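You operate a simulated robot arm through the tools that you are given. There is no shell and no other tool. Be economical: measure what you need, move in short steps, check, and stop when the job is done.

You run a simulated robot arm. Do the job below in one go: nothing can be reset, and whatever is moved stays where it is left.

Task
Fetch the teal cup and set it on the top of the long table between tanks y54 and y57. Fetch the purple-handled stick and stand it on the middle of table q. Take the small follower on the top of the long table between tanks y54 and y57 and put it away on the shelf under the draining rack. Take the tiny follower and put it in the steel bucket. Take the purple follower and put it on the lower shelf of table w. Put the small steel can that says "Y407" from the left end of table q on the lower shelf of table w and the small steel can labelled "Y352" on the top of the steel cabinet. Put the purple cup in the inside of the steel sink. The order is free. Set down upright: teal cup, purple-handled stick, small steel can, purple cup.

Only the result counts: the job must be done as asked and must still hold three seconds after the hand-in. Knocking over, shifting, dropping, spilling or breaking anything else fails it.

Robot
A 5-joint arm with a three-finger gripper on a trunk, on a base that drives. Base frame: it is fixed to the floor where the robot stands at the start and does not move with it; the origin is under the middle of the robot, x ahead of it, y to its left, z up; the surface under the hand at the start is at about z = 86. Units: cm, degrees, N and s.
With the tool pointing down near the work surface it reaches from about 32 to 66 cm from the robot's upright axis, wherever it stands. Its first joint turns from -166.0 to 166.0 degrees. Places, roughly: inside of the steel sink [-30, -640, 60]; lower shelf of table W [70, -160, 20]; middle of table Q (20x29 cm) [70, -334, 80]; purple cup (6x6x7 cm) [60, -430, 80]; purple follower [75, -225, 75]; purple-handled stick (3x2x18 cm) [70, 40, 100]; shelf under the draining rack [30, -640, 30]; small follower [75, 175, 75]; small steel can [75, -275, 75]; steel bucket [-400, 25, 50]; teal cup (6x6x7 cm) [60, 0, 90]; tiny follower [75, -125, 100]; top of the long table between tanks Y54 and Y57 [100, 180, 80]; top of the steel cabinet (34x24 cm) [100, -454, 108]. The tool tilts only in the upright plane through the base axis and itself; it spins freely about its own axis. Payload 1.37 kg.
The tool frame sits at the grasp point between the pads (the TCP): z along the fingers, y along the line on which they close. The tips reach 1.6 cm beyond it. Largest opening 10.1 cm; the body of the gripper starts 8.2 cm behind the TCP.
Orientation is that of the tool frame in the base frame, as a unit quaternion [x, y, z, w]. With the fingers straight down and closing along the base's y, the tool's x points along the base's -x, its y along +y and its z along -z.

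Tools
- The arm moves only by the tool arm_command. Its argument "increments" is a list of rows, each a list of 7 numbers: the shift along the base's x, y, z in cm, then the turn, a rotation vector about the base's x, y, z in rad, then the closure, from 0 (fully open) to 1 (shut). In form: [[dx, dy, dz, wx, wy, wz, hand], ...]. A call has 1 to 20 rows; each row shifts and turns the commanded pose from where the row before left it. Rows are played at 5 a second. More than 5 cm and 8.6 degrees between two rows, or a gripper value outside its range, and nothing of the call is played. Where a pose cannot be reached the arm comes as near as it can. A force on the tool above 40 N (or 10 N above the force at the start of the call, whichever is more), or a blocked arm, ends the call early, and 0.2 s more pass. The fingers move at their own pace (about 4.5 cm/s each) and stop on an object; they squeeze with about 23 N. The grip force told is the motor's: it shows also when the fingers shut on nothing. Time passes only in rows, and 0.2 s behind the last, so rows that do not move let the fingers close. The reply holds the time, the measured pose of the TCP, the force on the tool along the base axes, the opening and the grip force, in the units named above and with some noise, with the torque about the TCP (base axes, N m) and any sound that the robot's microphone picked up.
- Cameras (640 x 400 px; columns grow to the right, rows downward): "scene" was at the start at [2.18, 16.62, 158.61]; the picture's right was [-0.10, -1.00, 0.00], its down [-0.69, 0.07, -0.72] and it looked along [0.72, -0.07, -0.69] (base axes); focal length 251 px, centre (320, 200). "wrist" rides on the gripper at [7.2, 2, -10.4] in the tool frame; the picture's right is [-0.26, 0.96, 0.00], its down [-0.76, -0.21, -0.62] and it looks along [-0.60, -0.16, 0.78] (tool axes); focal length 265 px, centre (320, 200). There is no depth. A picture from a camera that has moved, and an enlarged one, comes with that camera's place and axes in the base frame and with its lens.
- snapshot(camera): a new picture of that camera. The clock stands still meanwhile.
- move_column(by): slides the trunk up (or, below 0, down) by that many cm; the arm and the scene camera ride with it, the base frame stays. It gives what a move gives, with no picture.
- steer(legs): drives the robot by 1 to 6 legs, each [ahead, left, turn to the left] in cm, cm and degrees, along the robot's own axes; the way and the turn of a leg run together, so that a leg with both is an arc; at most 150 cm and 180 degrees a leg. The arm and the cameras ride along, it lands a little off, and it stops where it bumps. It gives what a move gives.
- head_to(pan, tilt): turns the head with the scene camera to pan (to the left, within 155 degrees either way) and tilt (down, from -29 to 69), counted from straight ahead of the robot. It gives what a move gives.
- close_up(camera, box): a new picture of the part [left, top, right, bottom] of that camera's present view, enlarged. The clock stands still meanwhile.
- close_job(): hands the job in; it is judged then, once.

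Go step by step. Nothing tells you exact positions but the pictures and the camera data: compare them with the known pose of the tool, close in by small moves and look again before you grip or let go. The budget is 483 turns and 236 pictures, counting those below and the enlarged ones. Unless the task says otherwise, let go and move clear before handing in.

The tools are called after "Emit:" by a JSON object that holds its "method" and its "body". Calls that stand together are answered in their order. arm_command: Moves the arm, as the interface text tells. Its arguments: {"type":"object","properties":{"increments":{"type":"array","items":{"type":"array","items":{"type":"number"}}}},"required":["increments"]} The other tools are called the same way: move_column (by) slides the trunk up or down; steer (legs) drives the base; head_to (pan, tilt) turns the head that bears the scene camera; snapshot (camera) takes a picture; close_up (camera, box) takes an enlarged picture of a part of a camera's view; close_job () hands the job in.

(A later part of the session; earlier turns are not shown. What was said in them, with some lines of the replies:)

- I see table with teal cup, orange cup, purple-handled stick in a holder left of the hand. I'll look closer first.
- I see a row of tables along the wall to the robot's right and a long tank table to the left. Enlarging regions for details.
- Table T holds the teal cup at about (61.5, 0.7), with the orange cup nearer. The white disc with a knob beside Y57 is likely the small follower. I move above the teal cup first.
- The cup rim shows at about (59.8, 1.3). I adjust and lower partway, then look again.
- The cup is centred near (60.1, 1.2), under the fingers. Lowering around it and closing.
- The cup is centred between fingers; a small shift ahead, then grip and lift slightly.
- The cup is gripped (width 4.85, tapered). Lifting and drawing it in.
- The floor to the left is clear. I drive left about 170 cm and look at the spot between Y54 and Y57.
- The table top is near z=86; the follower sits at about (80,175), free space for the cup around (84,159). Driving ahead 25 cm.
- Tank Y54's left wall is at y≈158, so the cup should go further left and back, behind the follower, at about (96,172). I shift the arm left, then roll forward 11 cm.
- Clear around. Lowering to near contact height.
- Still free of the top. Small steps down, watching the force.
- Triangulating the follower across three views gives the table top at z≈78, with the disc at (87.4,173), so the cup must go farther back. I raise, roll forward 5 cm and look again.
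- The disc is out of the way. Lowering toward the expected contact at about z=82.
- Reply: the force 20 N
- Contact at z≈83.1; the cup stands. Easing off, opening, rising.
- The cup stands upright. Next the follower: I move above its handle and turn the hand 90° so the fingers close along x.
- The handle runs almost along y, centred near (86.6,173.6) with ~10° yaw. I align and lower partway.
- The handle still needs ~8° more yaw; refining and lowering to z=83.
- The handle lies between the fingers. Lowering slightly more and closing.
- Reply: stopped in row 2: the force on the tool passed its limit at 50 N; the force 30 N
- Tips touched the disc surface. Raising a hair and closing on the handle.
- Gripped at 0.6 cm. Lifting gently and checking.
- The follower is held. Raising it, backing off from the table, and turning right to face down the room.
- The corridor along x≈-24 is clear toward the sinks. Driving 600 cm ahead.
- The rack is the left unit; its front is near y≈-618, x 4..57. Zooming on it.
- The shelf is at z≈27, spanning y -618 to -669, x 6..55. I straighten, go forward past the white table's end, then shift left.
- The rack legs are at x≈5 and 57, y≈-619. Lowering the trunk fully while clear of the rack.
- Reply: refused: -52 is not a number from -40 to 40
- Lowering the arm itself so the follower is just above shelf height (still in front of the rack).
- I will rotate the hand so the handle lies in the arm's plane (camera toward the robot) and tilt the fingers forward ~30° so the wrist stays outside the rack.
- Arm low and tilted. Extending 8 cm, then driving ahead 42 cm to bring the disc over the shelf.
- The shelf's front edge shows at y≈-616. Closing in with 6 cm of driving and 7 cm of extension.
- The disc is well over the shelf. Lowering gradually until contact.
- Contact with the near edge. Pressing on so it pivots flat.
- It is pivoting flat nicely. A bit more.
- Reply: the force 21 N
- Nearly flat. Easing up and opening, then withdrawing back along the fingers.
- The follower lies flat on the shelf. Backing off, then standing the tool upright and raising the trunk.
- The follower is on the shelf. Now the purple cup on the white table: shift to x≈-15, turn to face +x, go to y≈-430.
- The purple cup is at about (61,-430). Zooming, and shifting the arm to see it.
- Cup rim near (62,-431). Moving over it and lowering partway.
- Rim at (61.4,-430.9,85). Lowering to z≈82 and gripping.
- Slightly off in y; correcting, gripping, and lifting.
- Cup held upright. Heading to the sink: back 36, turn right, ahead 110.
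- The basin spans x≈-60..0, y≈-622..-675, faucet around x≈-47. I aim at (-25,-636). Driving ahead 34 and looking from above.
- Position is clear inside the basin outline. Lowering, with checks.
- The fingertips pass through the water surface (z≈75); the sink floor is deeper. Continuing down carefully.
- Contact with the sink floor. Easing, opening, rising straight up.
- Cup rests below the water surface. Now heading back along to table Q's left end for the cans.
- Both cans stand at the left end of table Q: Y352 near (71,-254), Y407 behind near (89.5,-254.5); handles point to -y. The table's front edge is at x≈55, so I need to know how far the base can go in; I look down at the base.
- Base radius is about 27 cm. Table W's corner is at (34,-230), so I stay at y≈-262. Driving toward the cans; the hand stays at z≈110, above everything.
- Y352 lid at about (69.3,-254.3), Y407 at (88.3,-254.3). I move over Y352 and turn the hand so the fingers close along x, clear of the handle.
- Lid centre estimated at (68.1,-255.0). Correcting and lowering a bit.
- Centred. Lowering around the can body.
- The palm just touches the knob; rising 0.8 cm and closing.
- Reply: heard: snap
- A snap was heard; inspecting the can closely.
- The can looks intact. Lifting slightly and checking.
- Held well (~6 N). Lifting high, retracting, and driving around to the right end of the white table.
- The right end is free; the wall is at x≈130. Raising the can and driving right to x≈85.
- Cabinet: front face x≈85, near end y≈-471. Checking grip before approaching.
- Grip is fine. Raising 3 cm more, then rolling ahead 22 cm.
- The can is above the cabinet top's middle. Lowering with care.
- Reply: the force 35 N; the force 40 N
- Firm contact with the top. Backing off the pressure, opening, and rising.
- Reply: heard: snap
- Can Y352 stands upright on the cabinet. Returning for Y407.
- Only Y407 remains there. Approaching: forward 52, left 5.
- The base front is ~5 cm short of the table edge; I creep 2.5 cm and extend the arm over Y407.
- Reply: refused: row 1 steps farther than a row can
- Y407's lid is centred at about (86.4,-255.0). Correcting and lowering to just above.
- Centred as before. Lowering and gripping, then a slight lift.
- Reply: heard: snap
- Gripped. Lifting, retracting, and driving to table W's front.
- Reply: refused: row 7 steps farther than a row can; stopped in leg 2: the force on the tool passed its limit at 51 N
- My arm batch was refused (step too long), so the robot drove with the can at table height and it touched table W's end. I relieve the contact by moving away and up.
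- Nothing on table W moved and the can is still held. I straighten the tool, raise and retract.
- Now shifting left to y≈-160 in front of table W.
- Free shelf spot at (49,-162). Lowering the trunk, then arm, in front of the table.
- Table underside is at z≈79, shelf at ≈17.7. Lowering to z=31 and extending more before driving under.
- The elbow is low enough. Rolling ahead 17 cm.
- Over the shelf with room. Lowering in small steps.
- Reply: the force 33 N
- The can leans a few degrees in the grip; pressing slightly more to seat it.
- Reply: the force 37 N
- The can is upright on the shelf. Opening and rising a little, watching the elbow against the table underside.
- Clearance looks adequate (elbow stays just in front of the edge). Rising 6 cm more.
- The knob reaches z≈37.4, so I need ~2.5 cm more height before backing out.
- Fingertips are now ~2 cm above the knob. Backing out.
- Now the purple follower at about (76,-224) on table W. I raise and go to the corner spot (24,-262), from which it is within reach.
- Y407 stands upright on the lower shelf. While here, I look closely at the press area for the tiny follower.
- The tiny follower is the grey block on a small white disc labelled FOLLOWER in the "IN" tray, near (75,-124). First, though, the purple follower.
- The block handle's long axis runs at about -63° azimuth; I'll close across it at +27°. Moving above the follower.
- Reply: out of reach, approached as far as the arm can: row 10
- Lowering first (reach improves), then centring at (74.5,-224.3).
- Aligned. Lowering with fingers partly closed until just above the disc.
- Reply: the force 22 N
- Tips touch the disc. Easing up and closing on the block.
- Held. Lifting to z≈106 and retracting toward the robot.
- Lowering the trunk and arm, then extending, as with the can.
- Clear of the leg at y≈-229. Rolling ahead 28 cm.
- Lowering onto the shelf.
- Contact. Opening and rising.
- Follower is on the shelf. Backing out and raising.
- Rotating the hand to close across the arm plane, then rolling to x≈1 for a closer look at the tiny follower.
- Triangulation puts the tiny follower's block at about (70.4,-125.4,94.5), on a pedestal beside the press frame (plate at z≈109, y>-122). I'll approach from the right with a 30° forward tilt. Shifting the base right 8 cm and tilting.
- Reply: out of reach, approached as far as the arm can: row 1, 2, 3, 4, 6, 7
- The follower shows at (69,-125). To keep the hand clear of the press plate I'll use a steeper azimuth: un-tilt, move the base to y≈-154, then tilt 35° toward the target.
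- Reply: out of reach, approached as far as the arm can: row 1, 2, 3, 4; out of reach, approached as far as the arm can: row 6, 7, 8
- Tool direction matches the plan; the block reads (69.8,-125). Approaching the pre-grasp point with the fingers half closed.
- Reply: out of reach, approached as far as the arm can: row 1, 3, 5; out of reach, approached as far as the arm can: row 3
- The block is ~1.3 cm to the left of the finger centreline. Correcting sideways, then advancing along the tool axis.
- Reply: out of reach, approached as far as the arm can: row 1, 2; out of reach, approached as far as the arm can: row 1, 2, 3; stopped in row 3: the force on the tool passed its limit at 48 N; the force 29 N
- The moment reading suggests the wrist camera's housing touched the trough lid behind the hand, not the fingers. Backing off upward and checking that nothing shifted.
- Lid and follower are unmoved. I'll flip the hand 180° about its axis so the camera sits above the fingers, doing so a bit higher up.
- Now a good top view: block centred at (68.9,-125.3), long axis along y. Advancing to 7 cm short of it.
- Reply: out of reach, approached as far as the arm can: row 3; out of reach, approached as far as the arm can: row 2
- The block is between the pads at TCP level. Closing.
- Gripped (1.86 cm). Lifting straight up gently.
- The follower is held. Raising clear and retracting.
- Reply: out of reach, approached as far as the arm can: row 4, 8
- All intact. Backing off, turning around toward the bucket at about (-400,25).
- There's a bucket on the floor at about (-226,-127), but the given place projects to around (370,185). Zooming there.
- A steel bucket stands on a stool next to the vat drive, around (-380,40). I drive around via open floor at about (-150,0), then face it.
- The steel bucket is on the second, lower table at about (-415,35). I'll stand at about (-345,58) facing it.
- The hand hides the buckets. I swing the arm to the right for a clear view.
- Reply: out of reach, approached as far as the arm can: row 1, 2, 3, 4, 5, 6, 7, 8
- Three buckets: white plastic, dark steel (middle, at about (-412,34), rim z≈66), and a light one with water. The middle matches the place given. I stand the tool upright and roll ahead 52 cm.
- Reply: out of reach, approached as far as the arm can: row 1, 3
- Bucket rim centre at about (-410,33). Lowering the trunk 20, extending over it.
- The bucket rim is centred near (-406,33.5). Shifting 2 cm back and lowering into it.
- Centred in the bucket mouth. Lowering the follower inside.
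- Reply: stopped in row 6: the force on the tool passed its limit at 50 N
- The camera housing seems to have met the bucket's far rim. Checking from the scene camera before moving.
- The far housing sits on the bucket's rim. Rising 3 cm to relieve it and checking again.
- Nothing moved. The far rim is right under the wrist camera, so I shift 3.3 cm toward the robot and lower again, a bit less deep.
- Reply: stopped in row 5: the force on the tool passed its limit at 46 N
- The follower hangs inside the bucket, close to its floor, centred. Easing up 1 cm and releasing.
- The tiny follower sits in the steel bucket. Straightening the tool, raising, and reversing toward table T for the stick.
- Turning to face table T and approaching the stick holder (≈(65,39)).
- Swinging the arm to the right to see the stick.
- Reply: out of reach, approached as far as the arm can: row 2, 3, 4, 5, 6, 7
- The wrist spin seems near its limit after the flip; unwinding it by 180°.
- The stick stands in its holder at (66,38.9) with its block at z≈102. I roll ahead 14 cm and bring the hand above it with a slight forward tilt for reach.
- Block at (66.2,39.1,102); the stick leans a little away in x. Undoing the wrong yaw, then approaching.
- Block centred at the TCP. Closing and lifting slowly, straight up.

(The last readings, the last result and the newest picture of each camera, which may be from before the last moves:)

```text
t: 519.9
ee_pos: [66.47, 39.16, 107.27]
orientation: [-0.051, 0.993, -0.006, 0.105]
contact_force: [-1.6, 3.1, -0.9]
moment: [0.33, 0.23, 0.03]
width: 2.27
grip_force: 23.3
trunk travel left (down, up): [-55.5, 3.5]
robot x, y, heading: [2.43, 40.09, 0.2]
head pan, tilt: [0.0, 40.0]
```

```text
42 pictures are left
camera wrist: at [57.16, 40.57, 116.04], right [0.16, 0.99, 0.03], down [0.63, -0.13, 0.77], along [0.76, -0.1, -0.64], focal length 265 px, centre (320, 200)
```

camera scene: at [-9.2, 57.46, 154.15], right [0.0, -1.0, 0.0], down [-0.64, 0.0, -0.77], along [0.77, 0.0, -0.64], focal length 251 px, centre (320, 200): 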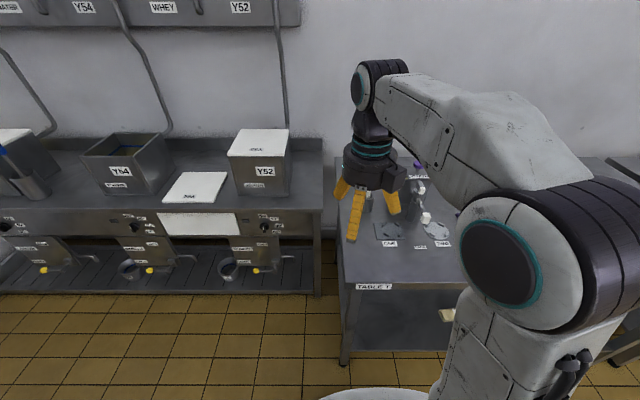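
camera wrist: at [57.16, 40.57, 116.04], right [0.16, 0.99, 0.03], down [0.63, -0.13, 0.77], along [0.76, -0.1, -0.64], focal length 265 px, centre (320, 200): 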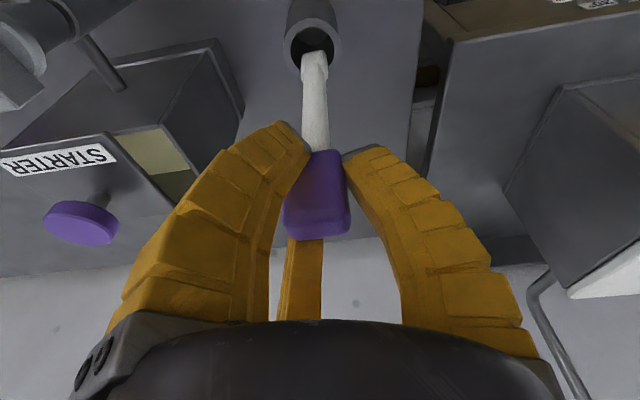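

Emit:
{"method": "arm_command", "body": {"increments": [[0.15, 0.2, 1.5, 0, 0, 0, 0.85], [0.2, 0, 1.5, 0, 0, 0, 0.85], [0.2, 0, 1.5, 0, 0, 0, 0.85], [0, 0, 0, 0, 0, 0, 0.85]]}}

Emit:
{"method": "snapshot", "body": {"camera": "wrist"}}

Emit:
{"method": "close_up", "body": {"camera": "scene", "box": [290, 80, 450, 260]}}

```text
t: 520.9
ee_pos: [67.14, 39.3, 111.78]
orientation: [-0.052, 0.993, -0.006, 0.104]
contact_force: [0.2, -0.2, -0.9]
moment: [0.02, 0.02, -0.03]
width: 2.1
grip_force: 23.5
trunk travel left (down, up): [-55.5, 3.5]
robot x, y, heading: [2.25, 40.32, -0.1]
head pan, tilt: [0.0, 40.0]
```

```text
41 pictures are left
camera wrist: at [57.71, 40.72, 120.41], right [0.16, 0.99, 0.03], down [0.63, -0.13, 0.77], along [0.76, -0.1, -0.64], focal length 265 px, centre (320, 200)
```

wrist: 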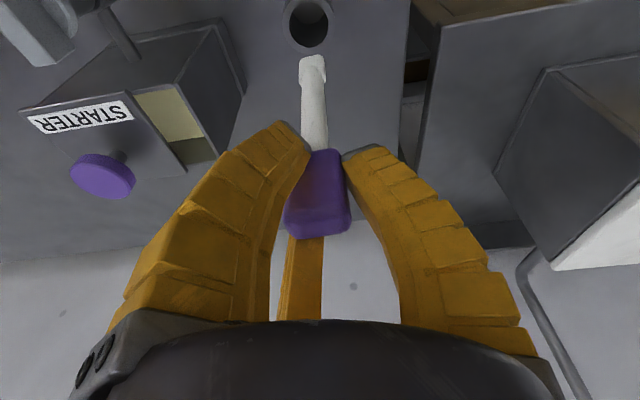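

```text
2.22 times, centred on (370, 170) of scene
camera zoom: at [4.84, 57.47, 162.16], right [0.0, -1.0, 0.0], down [-0.64, 0.0, -0.77], along [0.77, 0.0, -0.64], focal length 558 px, centre (209, 267)
```

zoom: 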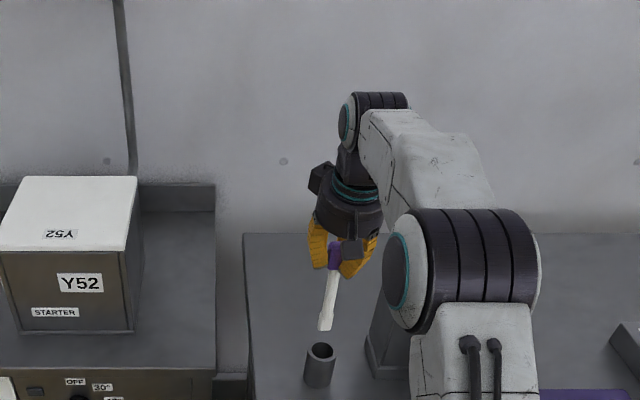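

The stick is out and nearly vertical. Looking closer at its lower end.

Emit:
{"method": "close_up", "body": {"camera": "wrist", "box": [270, 20, 370, 160]}}

Emit:
{"method": "close_up", "body": {"camera": "scene", "box": [380, 170, 430, 240]}}

```text
2.86 times, centred on (320, 90) of wrist
camera zoom: at [57.71, 40.72, 120.41], right [0.16, 0.99, 0.03], down [0.63, -0.13, 0.77], along [0.76, -0.1, -0.64], focal length 758 px, centre (320, 514)
```

zoom: 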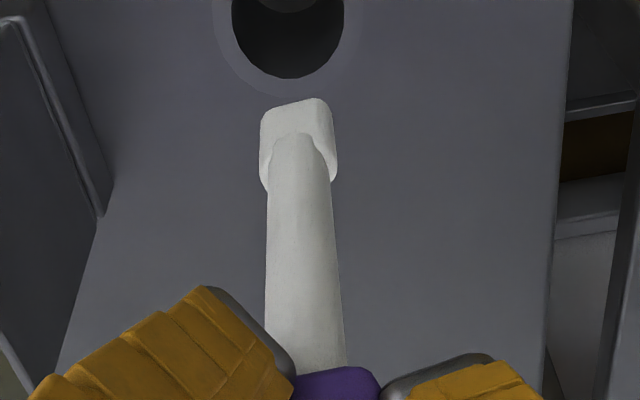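

```text
5.71 times, centred on (405, 205) of scene
camera zoom: at [4.84, 57.47, 162.16], right [0.0, -1.0, 0.0], down [-0.64, 0.0, -0.77], along [0.77, 0.0, -0.64], focal length 1435 px, centre (-166, 171)
```

zoom: 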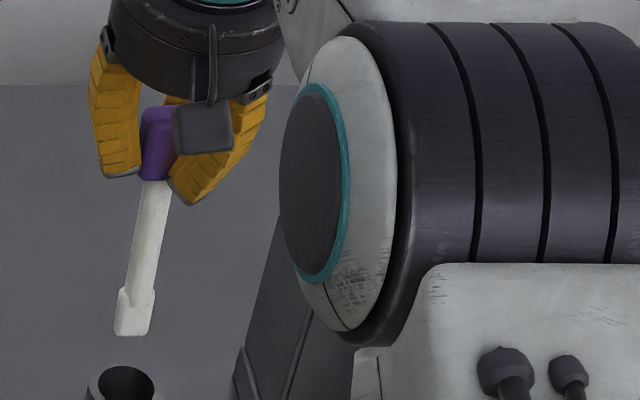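

The foot is a flat block, so it can stand. Raising 3 cm, retracting, and driving to table Q.

Emit:
{"method": "move_column", "body": {"by": 3}}

Emit:
{"method": "arm_command", "body": {"increments": [[-2, 0, 1, 0, 0, 0, 0.9], [-3, 0, 0, 0, 0, 0, 0.9], [-4, 0, 0, 0, 0, 0, 0.9], [-4, 0, 0, 0, 0, 0, 0.9], [-4, 0, 0, 0, 0, 0, 0.9], [-4, 0, 0, 0, 0, 0, 0.9], [0, 0, 0, 0, 0, 0, 0.9]]}}

```text
t: 521.6
ee_pos: [67.21, 39.5, 114.75]
orientation: [-0.051, 0.993, -0.006, 0.103]
contact_force: [-0.1, 0.8, 0.9]
moment: [0.01, 0.02, 0.01]
width: 2.07
grip_force: 22.6
trunk travel left (down, up): [-58.5, 0.5]
robot x, y, heading: [2.41, 40.22, 0.2]
head pan, tilt: [0.0, 40.0]
```

```text
t: 523.2
ee_pos: [46.28, 39.37, 115.79]
orientation: [-0.052, 0.993, -0.008, 0.104]
contact_force: [1.1, -0.3, -0.2]
moment: [-0.02, -0.01, 0.02]
width: 2.03
grip_force: 23.2
trunk travel left (down, up): [-58.5, 0.5]
robot x, y, heading: [2.17, 40.08, 0.1]
head pan, tilt: [0.0, 40.0]
```

Emit:
{"method": "steer", "body": {"legs": [[-42, 0, 0], [0, -150, 0], [0, -150, 0], [0, -72, 0]]}}

Emit:
{"method": "head_to", "body": {"pan": 0, "tilt": 35}}

Emit:
{"method": "snapshot", "body": {"camera": "scene"}}

```text
t: 543.3
ee_pos: [5.16, -330.6, 115.94]
orientation: [-0.053, 0.993, -0.006, 0.105]
contact_force: [1.0, -0.1, -0.6]
moment: [0.01, 0.0, 0.01]
width: 1.9
grip_force: 23.6
trunk travel left (down, up): [-58.5, 0.5]
robot x, y, heading: [-38.83, -330.07, 0.2]
head pan, tilt: [0.0, 40.0]
```

```text
t: 544.0
ee_pos: [5.21, -330.5, 115.88]
orientation: [-0.053, 0.993, -0.007, 0.104]
contact_force: [-0.9, -1.1, -0.8]
moment: [0.0, -0.01, 0.01]
width: 1.89
grip_force: 22.7
trunk travel left (down, up): [-58.5, 0.5]
robot x, y, heading: [-38.81, -330.08, 0.3]
head pan, tilt: [0.0, 35.0]
```

```text
37 pictures are left
camera scene: at [-35.85, -312.62, 165.91], right [0.01, -1.0, 0.0], down [-0.57, 0.0, -0.82], along [0.82, 0.0, -0.57], focal length 251 px, centre (320, 200)
```

scene: 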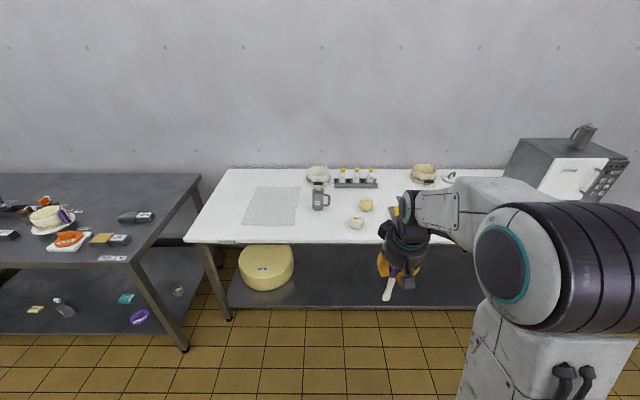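

Table Q's middle (≈(70,-334)) has two small cheeses near it. Zooming for a free spot.

Emit:
{"method": "arm_command", "body": {"increments": [[0, -4, 0, 0, 0, 0, 0.9], [0, -4, 0, 0, 0, 0, 0.9], [0, -4, 0, 0, 0, 0, 0.9], [0, 0, 0, 0, 0, 0, 0.9]]}}

Emit:
{"method": "close_up", "body": {"camera": "scene", "box": [230, 150, 470, 270]}}

```text
t: 545.0
ee_pos: [5.65, -339.98, 115.8]
orientation: [-0.051, 0.994, -0.031, 0.097]
contact_force: [1.0, 0.1, -0.3]
moment: [-0.03, -0.01, 0.0]
width: 1.88
grip_force: 22.7
out of reach, approached as far as the arm can: row 1, 2, 3
trunk travel left (down, up): [-58.5, 0.5]
robot x, y, heading: [-38.52, -330.12, 0.4]
head pan, tilt: [0.0, 35.0]
```

```text
2.67 times, centred on (350, 210) of scene
camera zoom: at [-35.86, -312.58, 165.91], right [0.01, -1.0, 0.0], down [-0.57, 0.0, -0.82], along [0.82, 0.0, -0.57], focal length 670 px, centre (240, 173)
```

zoom: 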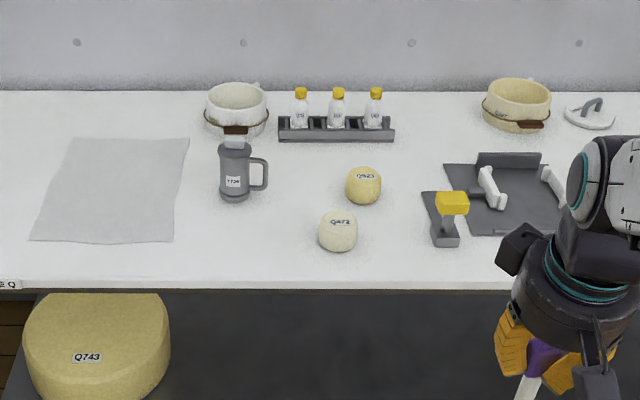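

I choose (73.5,-328.5): inside the middle area, ~8 cm from the nearest cheese. Recentering the arm and rolling ahead 57 cm.

Emit:
{"method": "arm_command", "body": {"increments": [[0, 4, 0, 0, 0, 0, 0.9], [0, 4, 0, 0, 0, 0, 0.9], [0, 4, 0, 0, 0, 0, 0.9], [0, 0, 0, 0, 0, 0, 0.9]]}}

Emit:
{"method": "steer", "body": {"legs": [[57, 1.5, 0]]}}

Emit:
{"method": "snapshot", "body": {"camera": "wrist"}}

Emit:
{"method": "snapshot", "body": {"camera": "scene"}}

```text
t: 546.0
ee_pos: [5.83, -328.44, 115.9]
orientation: [-0.053, 0.993, -0.001, 0.104]
contact_force: [-0.5, 0.8, -1.5]
moment: [0.02, -0.01, -0.01]
width: 1.89
grip_force: 22.3
out of reach, approached as far as the arm can: row 1
trunk travel left (down, up): [-58.5, 0.5]
robot x, y, heading: [-38.81, -329.75, 0.1]
head pan, tilt: [0.0, 35.0]
```

```text
t: 549.2
ee_pos: [63.5, -327.48, 115.97]
orientation: [-0.046, 0.994, -0.002, 0.104]
contact_force: [0.1, 0.3, 0.2]
moment: [-0.01, -0.01, 0.02]
width: 1.86
grip_force: 22.9
trunk travel left (down, up): [-58.5, 0.5]
robot x, y, heading: [19.08, -328.76, -0.6]
head pan, tilt: [0.0, 35.0]
```

```text
35 pictures are left
camera wrist: at [54.16, -326.38, 124.6], right [0.17, 0.98, 0.04], down [0.63, -0.14, 0.77], along [0.76, -0.1, -0.64], focal length 265 px, centre (320, 200)
```

wrist: 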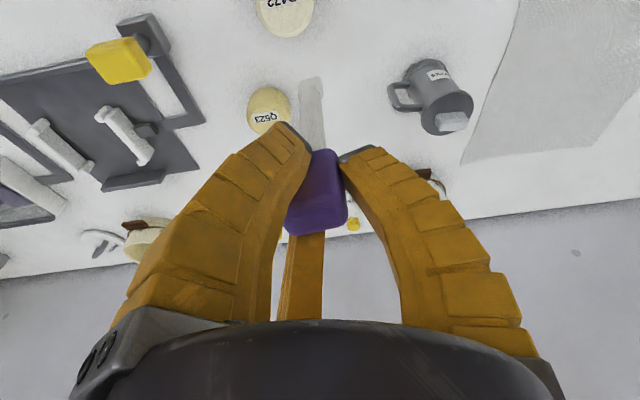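

```text
34 pictures are left
camera scene: at [22.08, -311.29, 165.91], right [-0.01, -1.0, 0.0], down [-0.57, 0.01, -0.82], along [0.82, -0.01, -0.57], focal length 251 px, centre (320, 200)
```

scene: 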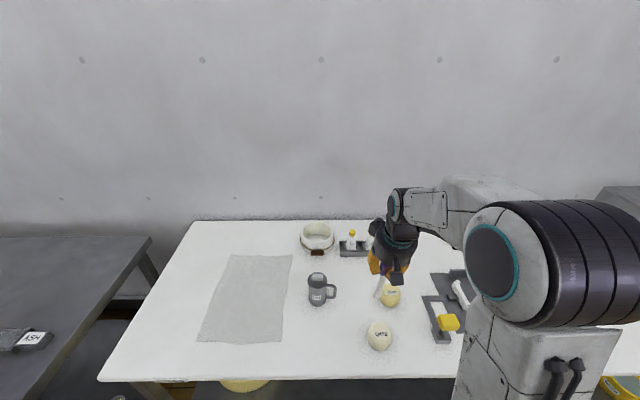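

Emit:
{"method": "close_up", "body": {"camera": "wrist", "box": [270, 50, 370, 170]}}

Emit:
{"method": "close_up", "body": {"camera": "scene", "box": [350, 210, 430, 310]}}

```text
3.33 times, centred on (320, 110) of wrist
camera zoom: at [54.16, -326.38, 124.6], right [0.17, 0.98, 0.04], down [0.63, -0.14, 0.77], along [0.76, -0.1, -0.64], focal length 885 px, centre (320, 500)
```

zoom: 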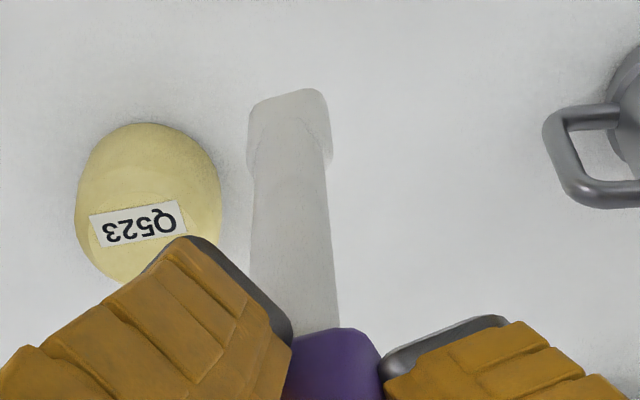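

```text
4.00 times, centred on (390, 260) of scene
camera zoom: at [22.08, -311.29, 165.91], right [-0.01, -1.0, 0.0], down [-0.57, 0.01, -0.82], along [0.82, -0.01, -0.57], focal length 1004 px, centre (40, -40)
```

zoom: 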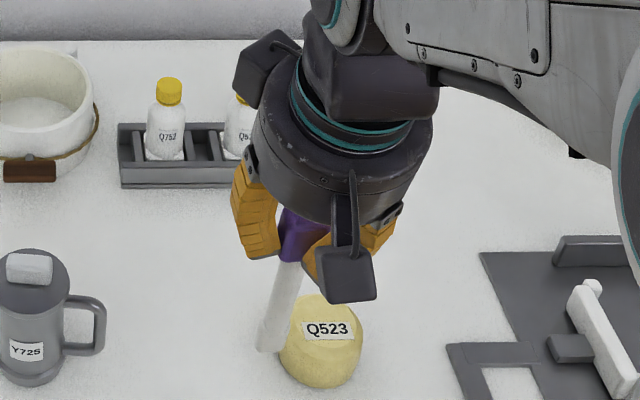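

The foot is ~9° forward in pitch and ~3° sideways. I correct the pitch by rotating the tool, and move over the spot.

Emit:
{"method": "arm_command", "body": {"increments": [[2, 0, 0, 0, 0.078, 0, 0.9], [2, 0, 0, 0, 0.078, 0, 0.9], [3, 0, -1, 0, 0, 0, 0.9], [3, 0, -3, 0, 0, 0, 0.9], [0, 0, -4, 0, 0, 0, 0.9], [0, 0, -4, 0, 0, 0, 0.9], [0, 0, 0, 0, 0, 0, 0.9]]}}

Emit:
{"method": "close_up", "body": {"camera": "wrist", "box": [230, 30, 410, 180]}}

Emit:
{"method": "close_up", "body": {"camera": "scene", "box": [330, 210, 430, 330]}}

```text
t: 550.8
ee_pos: [73.47, -327.85, 104.04]
orientation: [-0.047, 0.999, 0.0, 0.026]
contact_force: [0.0, 0.6, -0.3]
moment: [0.02, 0.01, -0.02]
width: 1.84
grip_force: 23.4
trunk travel left (down, up): [-58.5, 0.5]
robot x, y, heading: [19.26, -328.6, -0.4]
head pan, tilt: [0.0, 35.0]
```

```text
2.67 times, centred on (320, 105) of wrist
camera zoom: at [65.5, -326.44, 114.02], right [0.17, 0.98, 0.01], down [0.74, -0.14, 0.66], along [0.65, -0.11, -0.75], focal length 708 px, centre (320, 453)
```

zoom: 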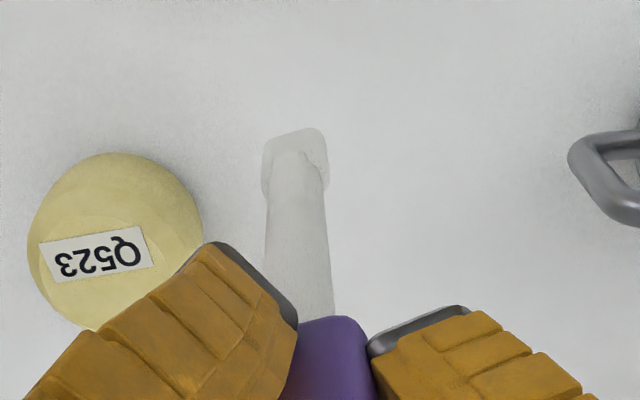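

```text
3.33 times, centred on (380, 270) of scene
camera zoom: at [21.97, -311.29, 165.91], right [-0.01, -1.0, 0.0], down [-0.57, 0.01, -0.82], along [0.82, -0.01, -0.57], focal length 837 px, centre (120, -33)
```

zoom: 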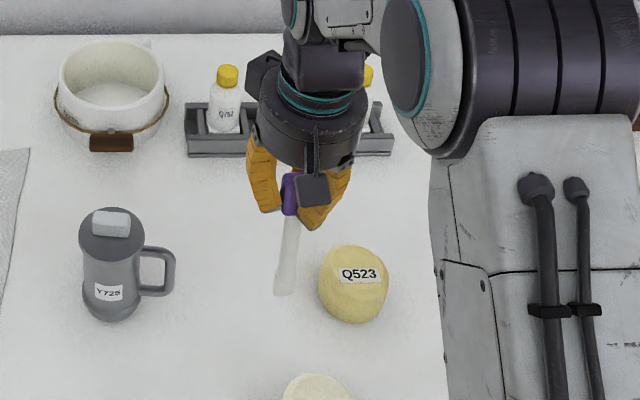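

Pitch is now good. Lowering toward contact (~z 94).

Emit:
{"method": "arm_command", "body": {"increments": [[-0.2, 0, -3, 0, 0, 0, 0.9], [0, 0, -3, 0, 0, 0, 0.9], [0, 0, -1, 0, 0, 0, 0.9], [0, 0, 0, 0, 0, 0, 0.9]]}}

Emit:
{"method": "arm_command", "body": {"increments": [[0, 0, -0.4, 0, 0, 0, 0.9], [0, 0, -0.4, 0, 0, 0, 0.9], [0, 0, 0, 0, 0, 0, 0.9]]}}

```text
t: 551.8
ee_pos: [73.34, -327.66, 97.03]
orientation: [-0.046, 0.999, 0.0, 0.026]
contact_force: [-0.7, 0.9, -1.0]
moment: [-0.01, 0.0, -0.01]
width: 1.86
grip_force: 22.6
trunk travel left (down, up): [-58.5, 0.5]
robot x, y, heading: [19.06, -328.64, -0.6]
head pan, tilt: [0.0, 35.0]
```

```text
t: 552.6
ee_pos: [73.35, -327.68, 96.24]
orientation: [-0.046, 0.999, -0.001, 0.026]
contact_force: [-0.5, -0.5, -0.4]
moment: [0.0, -0.04, 0.02]
width: 1.79
grip_force: 23.4
trunk travel left (down, up): [-58.5, 0.5]
robot x, y, heading: [18.95, -328.78, -0.3]
head pan, tilt: [0.0, 35.0]
```

Emit:
{"method": "arm_command", "body": {"increments": [[0, 0, -0.4, 0, 0, 0, 0.9], [0, 0, -0.4, 0, 0, 0, 0.9], [0, 0, 0, 0, 0, 0, 0.9]]}}

Emit:
{"method": "snapshot", "body": {"camera": "wrist"}}

```text
t: 553.4
ee_pos: [73.29, -327.71, 95.58]
orientation: [-0.045, 0.999, -0.001, 0.029]
contact_force: [0.7, -3.6, 18.2]
moment: [-0.47, -0.03, 0.0]
width: 2.01
grip_force: 23.3
trunk travel left (down, up): [-58.5, 0.5]
robot x, y, heading: [19.17, -328.45, -0.5]
head pan, tilt: [0.0, 35.0]
```

```text
29 pictures are left
camera wrist: at [65.31, -326.47, 105.61], right [0.17, 0.98, 0.01], down [0.73, -0.14, 0.66], along [0.66, -0.11, -0.75], focal length 265 px, centre (320, 200)
```

wrist: 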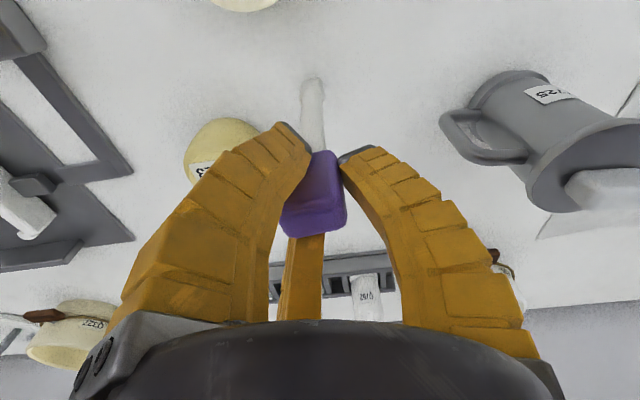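

Contact made. Easing pressure and opening very gradually.

Emit:
{"method": "arm_command", "body": {"increments": [[0, 0, 0.2, 0, 0, 0, 0.9], [0, 0, 0, 0, 0, 0, 0.82], [0, 0, 0, 0, 0, 0, 0.79], [0, 0, 0, 0, 0, 0, 0.77], [0, 0, 0, 0, 0, 0, 0.75], [0, 0, 0, 0, 0, 0, 0.73], [0, 0, 0, 0, 0, 0, 0.71], [0, 0, 0, 0, 0, 0, 0.7], [0, 0, 0, 0, 0, 0, 0.7]]}}

Emit:
{"method": "snapshot", "body": {"camera": "wrist"}}

Emit:
{"method": "close_up", "body": {"camera": "scene", "box": [330, 210, 430, 330]}}

```text
t: 555.4
ee_pos: [73.22, -327.66, 95.61]
orientation: [-0.047, 0.999, -0.001, 0.027]
contact_force: [0.5, 0.0, -0.2]
moment: [-0.01, 0.01, 0.0]
width: 3.52
grip_force: 3.5
trunk travel left (down, up): [-58.5, 0.5]
robot x, y, heading: [18.98, -328.76, -0.5]
head pan, tilt: [0.0, 35.0]
```

```text
28 pictures are left
camera wrist: at [65.35, -326.42, 105.64], right [0.17, 0.98, 0.01], down [0.74, -0.14, 0.66], along [0.65, -0.11, -0.75], focal length 265 px, centre (320, 200)
```

wrist: 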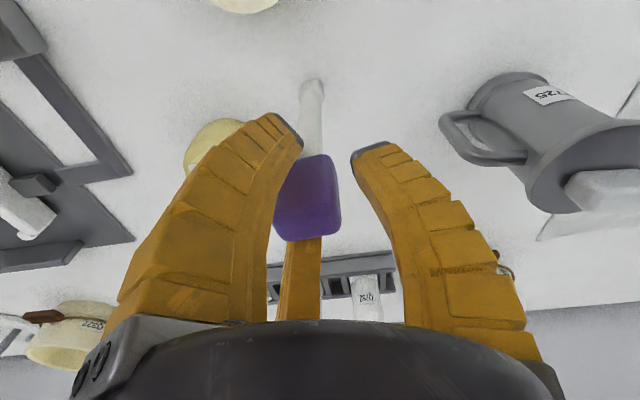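

```text
3.33 times, centred on (380, 270) of scene
camera zoom: at [22.01, -311.29, 165.91], right [-0.01, -1.0, 0.0], down [-0.57, 0.01, -0.82], along [0.82, -0.01, -0.57], focal length 837 px, centre (120, -33)
```

zoom: 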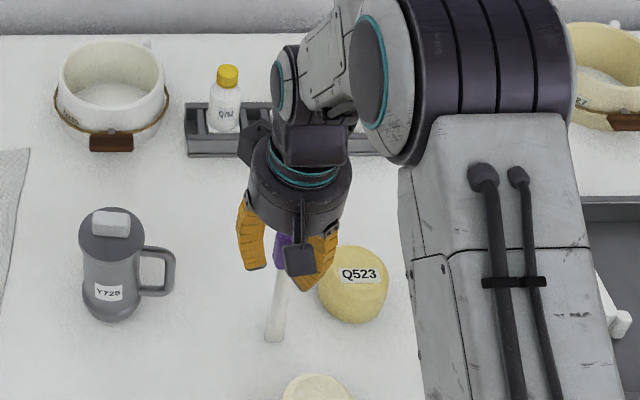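

The stick rocked upright and is near the -y finger. Recentring the hand by 0.6 cm before opening more.

Emit:
{"method": "arm_command", "body": {"increments": [[0, -0.3, 0, 0, 0, 0, 0.7], [0, -0.3, 0, 0, 0, 0, 0.68], [0, 0, 0, 0, 0, 0, 0.65], [0, 0, 0, 0, 0, 0, 0.6], [0, 0, 0, 0, 0, 0, 0.5], [0, 0, 0, 0, 0, 0, 0.5]]}}

Emit:
{"method": "snapshot", "body": {"camera": "wrist"}}

```text
t: 556.8
ee_pos: [73.2, -328.4, 95.49]
orientation: [-0.046, 0.999, -0.001, 0.027]
contact_force: [0.2, 0.9, 0.1]
moment: [0.06, 0.01, 0.02]
width: 5.42
grip_force: 2.3
trunk travel left (down, up): [-58.5, 0.5]
robot x, y, heading: [19.35, -328.79, -0.4]
head pan, tilt: [0.0, 35.0]
```

```text
26 pictures are left
camera wrist: at [65.35, -327.02, 105.59], right [0.17, 0.98, 0.01], down [0.74, -0.14, 0.66], along [0.65, -0.11, -0.75], focal length 265 px, centre (320, 200)
```

wrist: 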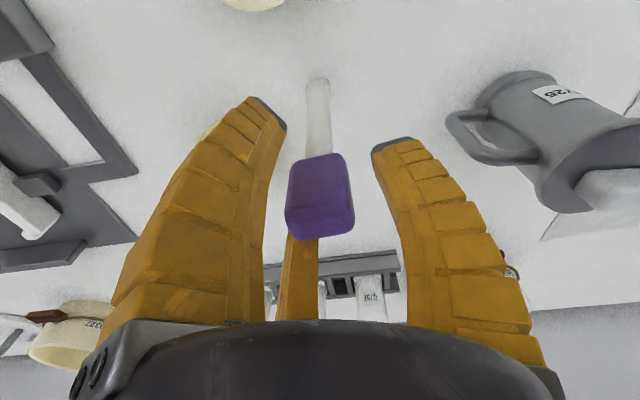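

It stands free. Opening fully and rising straight up.

Emit:
{"method": "arm_command", "body": {"increments": [[0, 0, 0, 0, 0, 0, 0.3], [0, 0, 0, 0, 0, 0, 0.2], [0, 0, 1, 0, 0, 0, 0.2], [0, 0, 2, 0, 0, 0, 0.2], [0, 0, 3, 0, 0, 0, 0.2], [0, 0, 4, 0, 0, 0, 0.2], [0, 0, 4, 0, 0, 0, 0.2], [0, 0, 0, 0, 0, 0, 0.2]]}}

Emit:
{"method": "steer", "body": {"legs": [[-60, 0, 0]]}}

Emit:
{"method": "head_to", "body": {"pan": 0, "tilt": 30}}

Emit:
{"method": "snapshot", "body": {"camera": "scene"}}

Emit:
{"method": "close_up", "body": {"camera": "scene", "box": [240, 160, 460, 290]}}

```text
t: 558.6
ee_pos: [73.23, -328.31, 109.45]
orientation: [-0.046, 0.999, -0.002, 0.026]
contact_force: [1.0, 0.2, 0.2]
moment: [0.01, 0.01, -0.04]
width: 8.3
grip_force: 1.5
trunk travel left (down, up): [-58.5, 0.5]
robot x, y, heading: [19.13, -328.35, -0.3]
head pan, tilt: [0.0, 35.0]
```

```text
t: 562.0
ee_pos: [13.2, -327.67, 109.39]
orientation: [-0.049, 0.998, -0.002, 0.026]
contact_force: [0.2, 0.2, -0.5]
moment: [-0.02, -0.01, 0.02]
width: 8.3
grip_force: 1.8
trunk travel left (down, up): [-58.5, 0.5]
robot x, y, heading: [-41.01, -328.2, -0.2]
head pan, tilt: [0.0, 35.0]
```

```text
t: 562.7
ee_pos: [13.25, -327.63, 109.48]
orientation: [-0.049, 0.998, -0.002, 0.026]
contact_force: [0.6, -0.5, -0.3]
moment: [-0.01, 0.0, -0.04]
width: 8.28
grip_force: 2.0
trunk travel left (down, up): [-58.5, 0.5]
robot x, y, heading: [-41.54, -328.14, -0.3]
head pan, tilt: [0.0, 30.0]
```

```text
25 pictures are left
camera scene: at [-38.01, -310.89, 166.69], right [0.0, -1.0, 0.0], down [-0.5, 0.0, -0.87], along [0.87, 0.0, -0.5], focal length 251 px, centre (320, 200)
```

scene: 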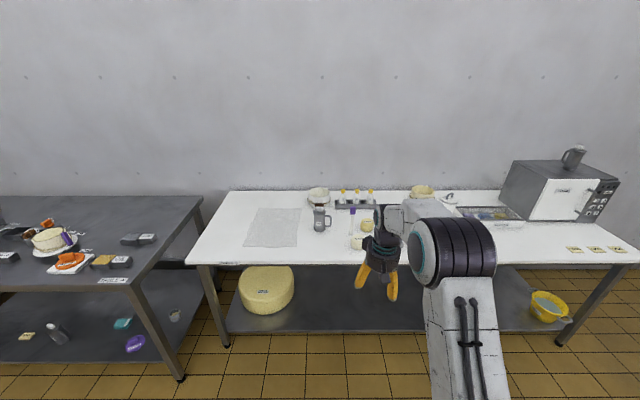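

```text
2.91 times, centred on (350, 225) of scene
camera zoom: at [-38.01, -310.89, 166.69], right [0.0, -1.0, 0.0], down [-0.5, 0.0, -0.87], along [0.87, 0.0, -0.5], focal length 731 px, centre (233, 127)
```

zoom: 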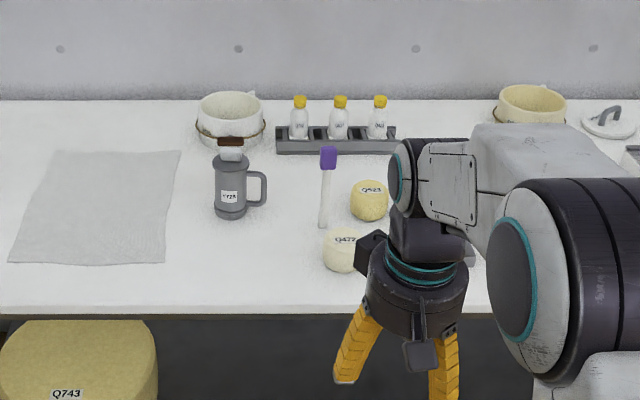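

The stick stands upright on the middle of table Q. All eight items are in place and the hand is clear, so I'm handing in.

Emit:
{"method": "close_job", "body": {}}

```text
The job is handed in.
```

The job is handed in: all eight items are at the places asked. The four that had to be upright stood when I let go, though the water in the sink hides the purple cup, so I could not check it after letting go.

A few contacts happened along the way that could count against it:

- **Can Y407:** the robot drove while the can was still at table height, because an arm move had been refused. The can slid along table Q and touched the end of table W. Nothing on table W looked moved, and the can stayed in the grip.
- **Tiny follower:** the hand touched something by the trough (probably its lid) while picking it up and the steel bucket's rim while placing it. Neither looked shifted afterwards. I let the follower go a few centimetres above the bucket's floor.
- **Cans:** a snap was heard when each can was gripped and once when Y352 was released. Both looked intact.
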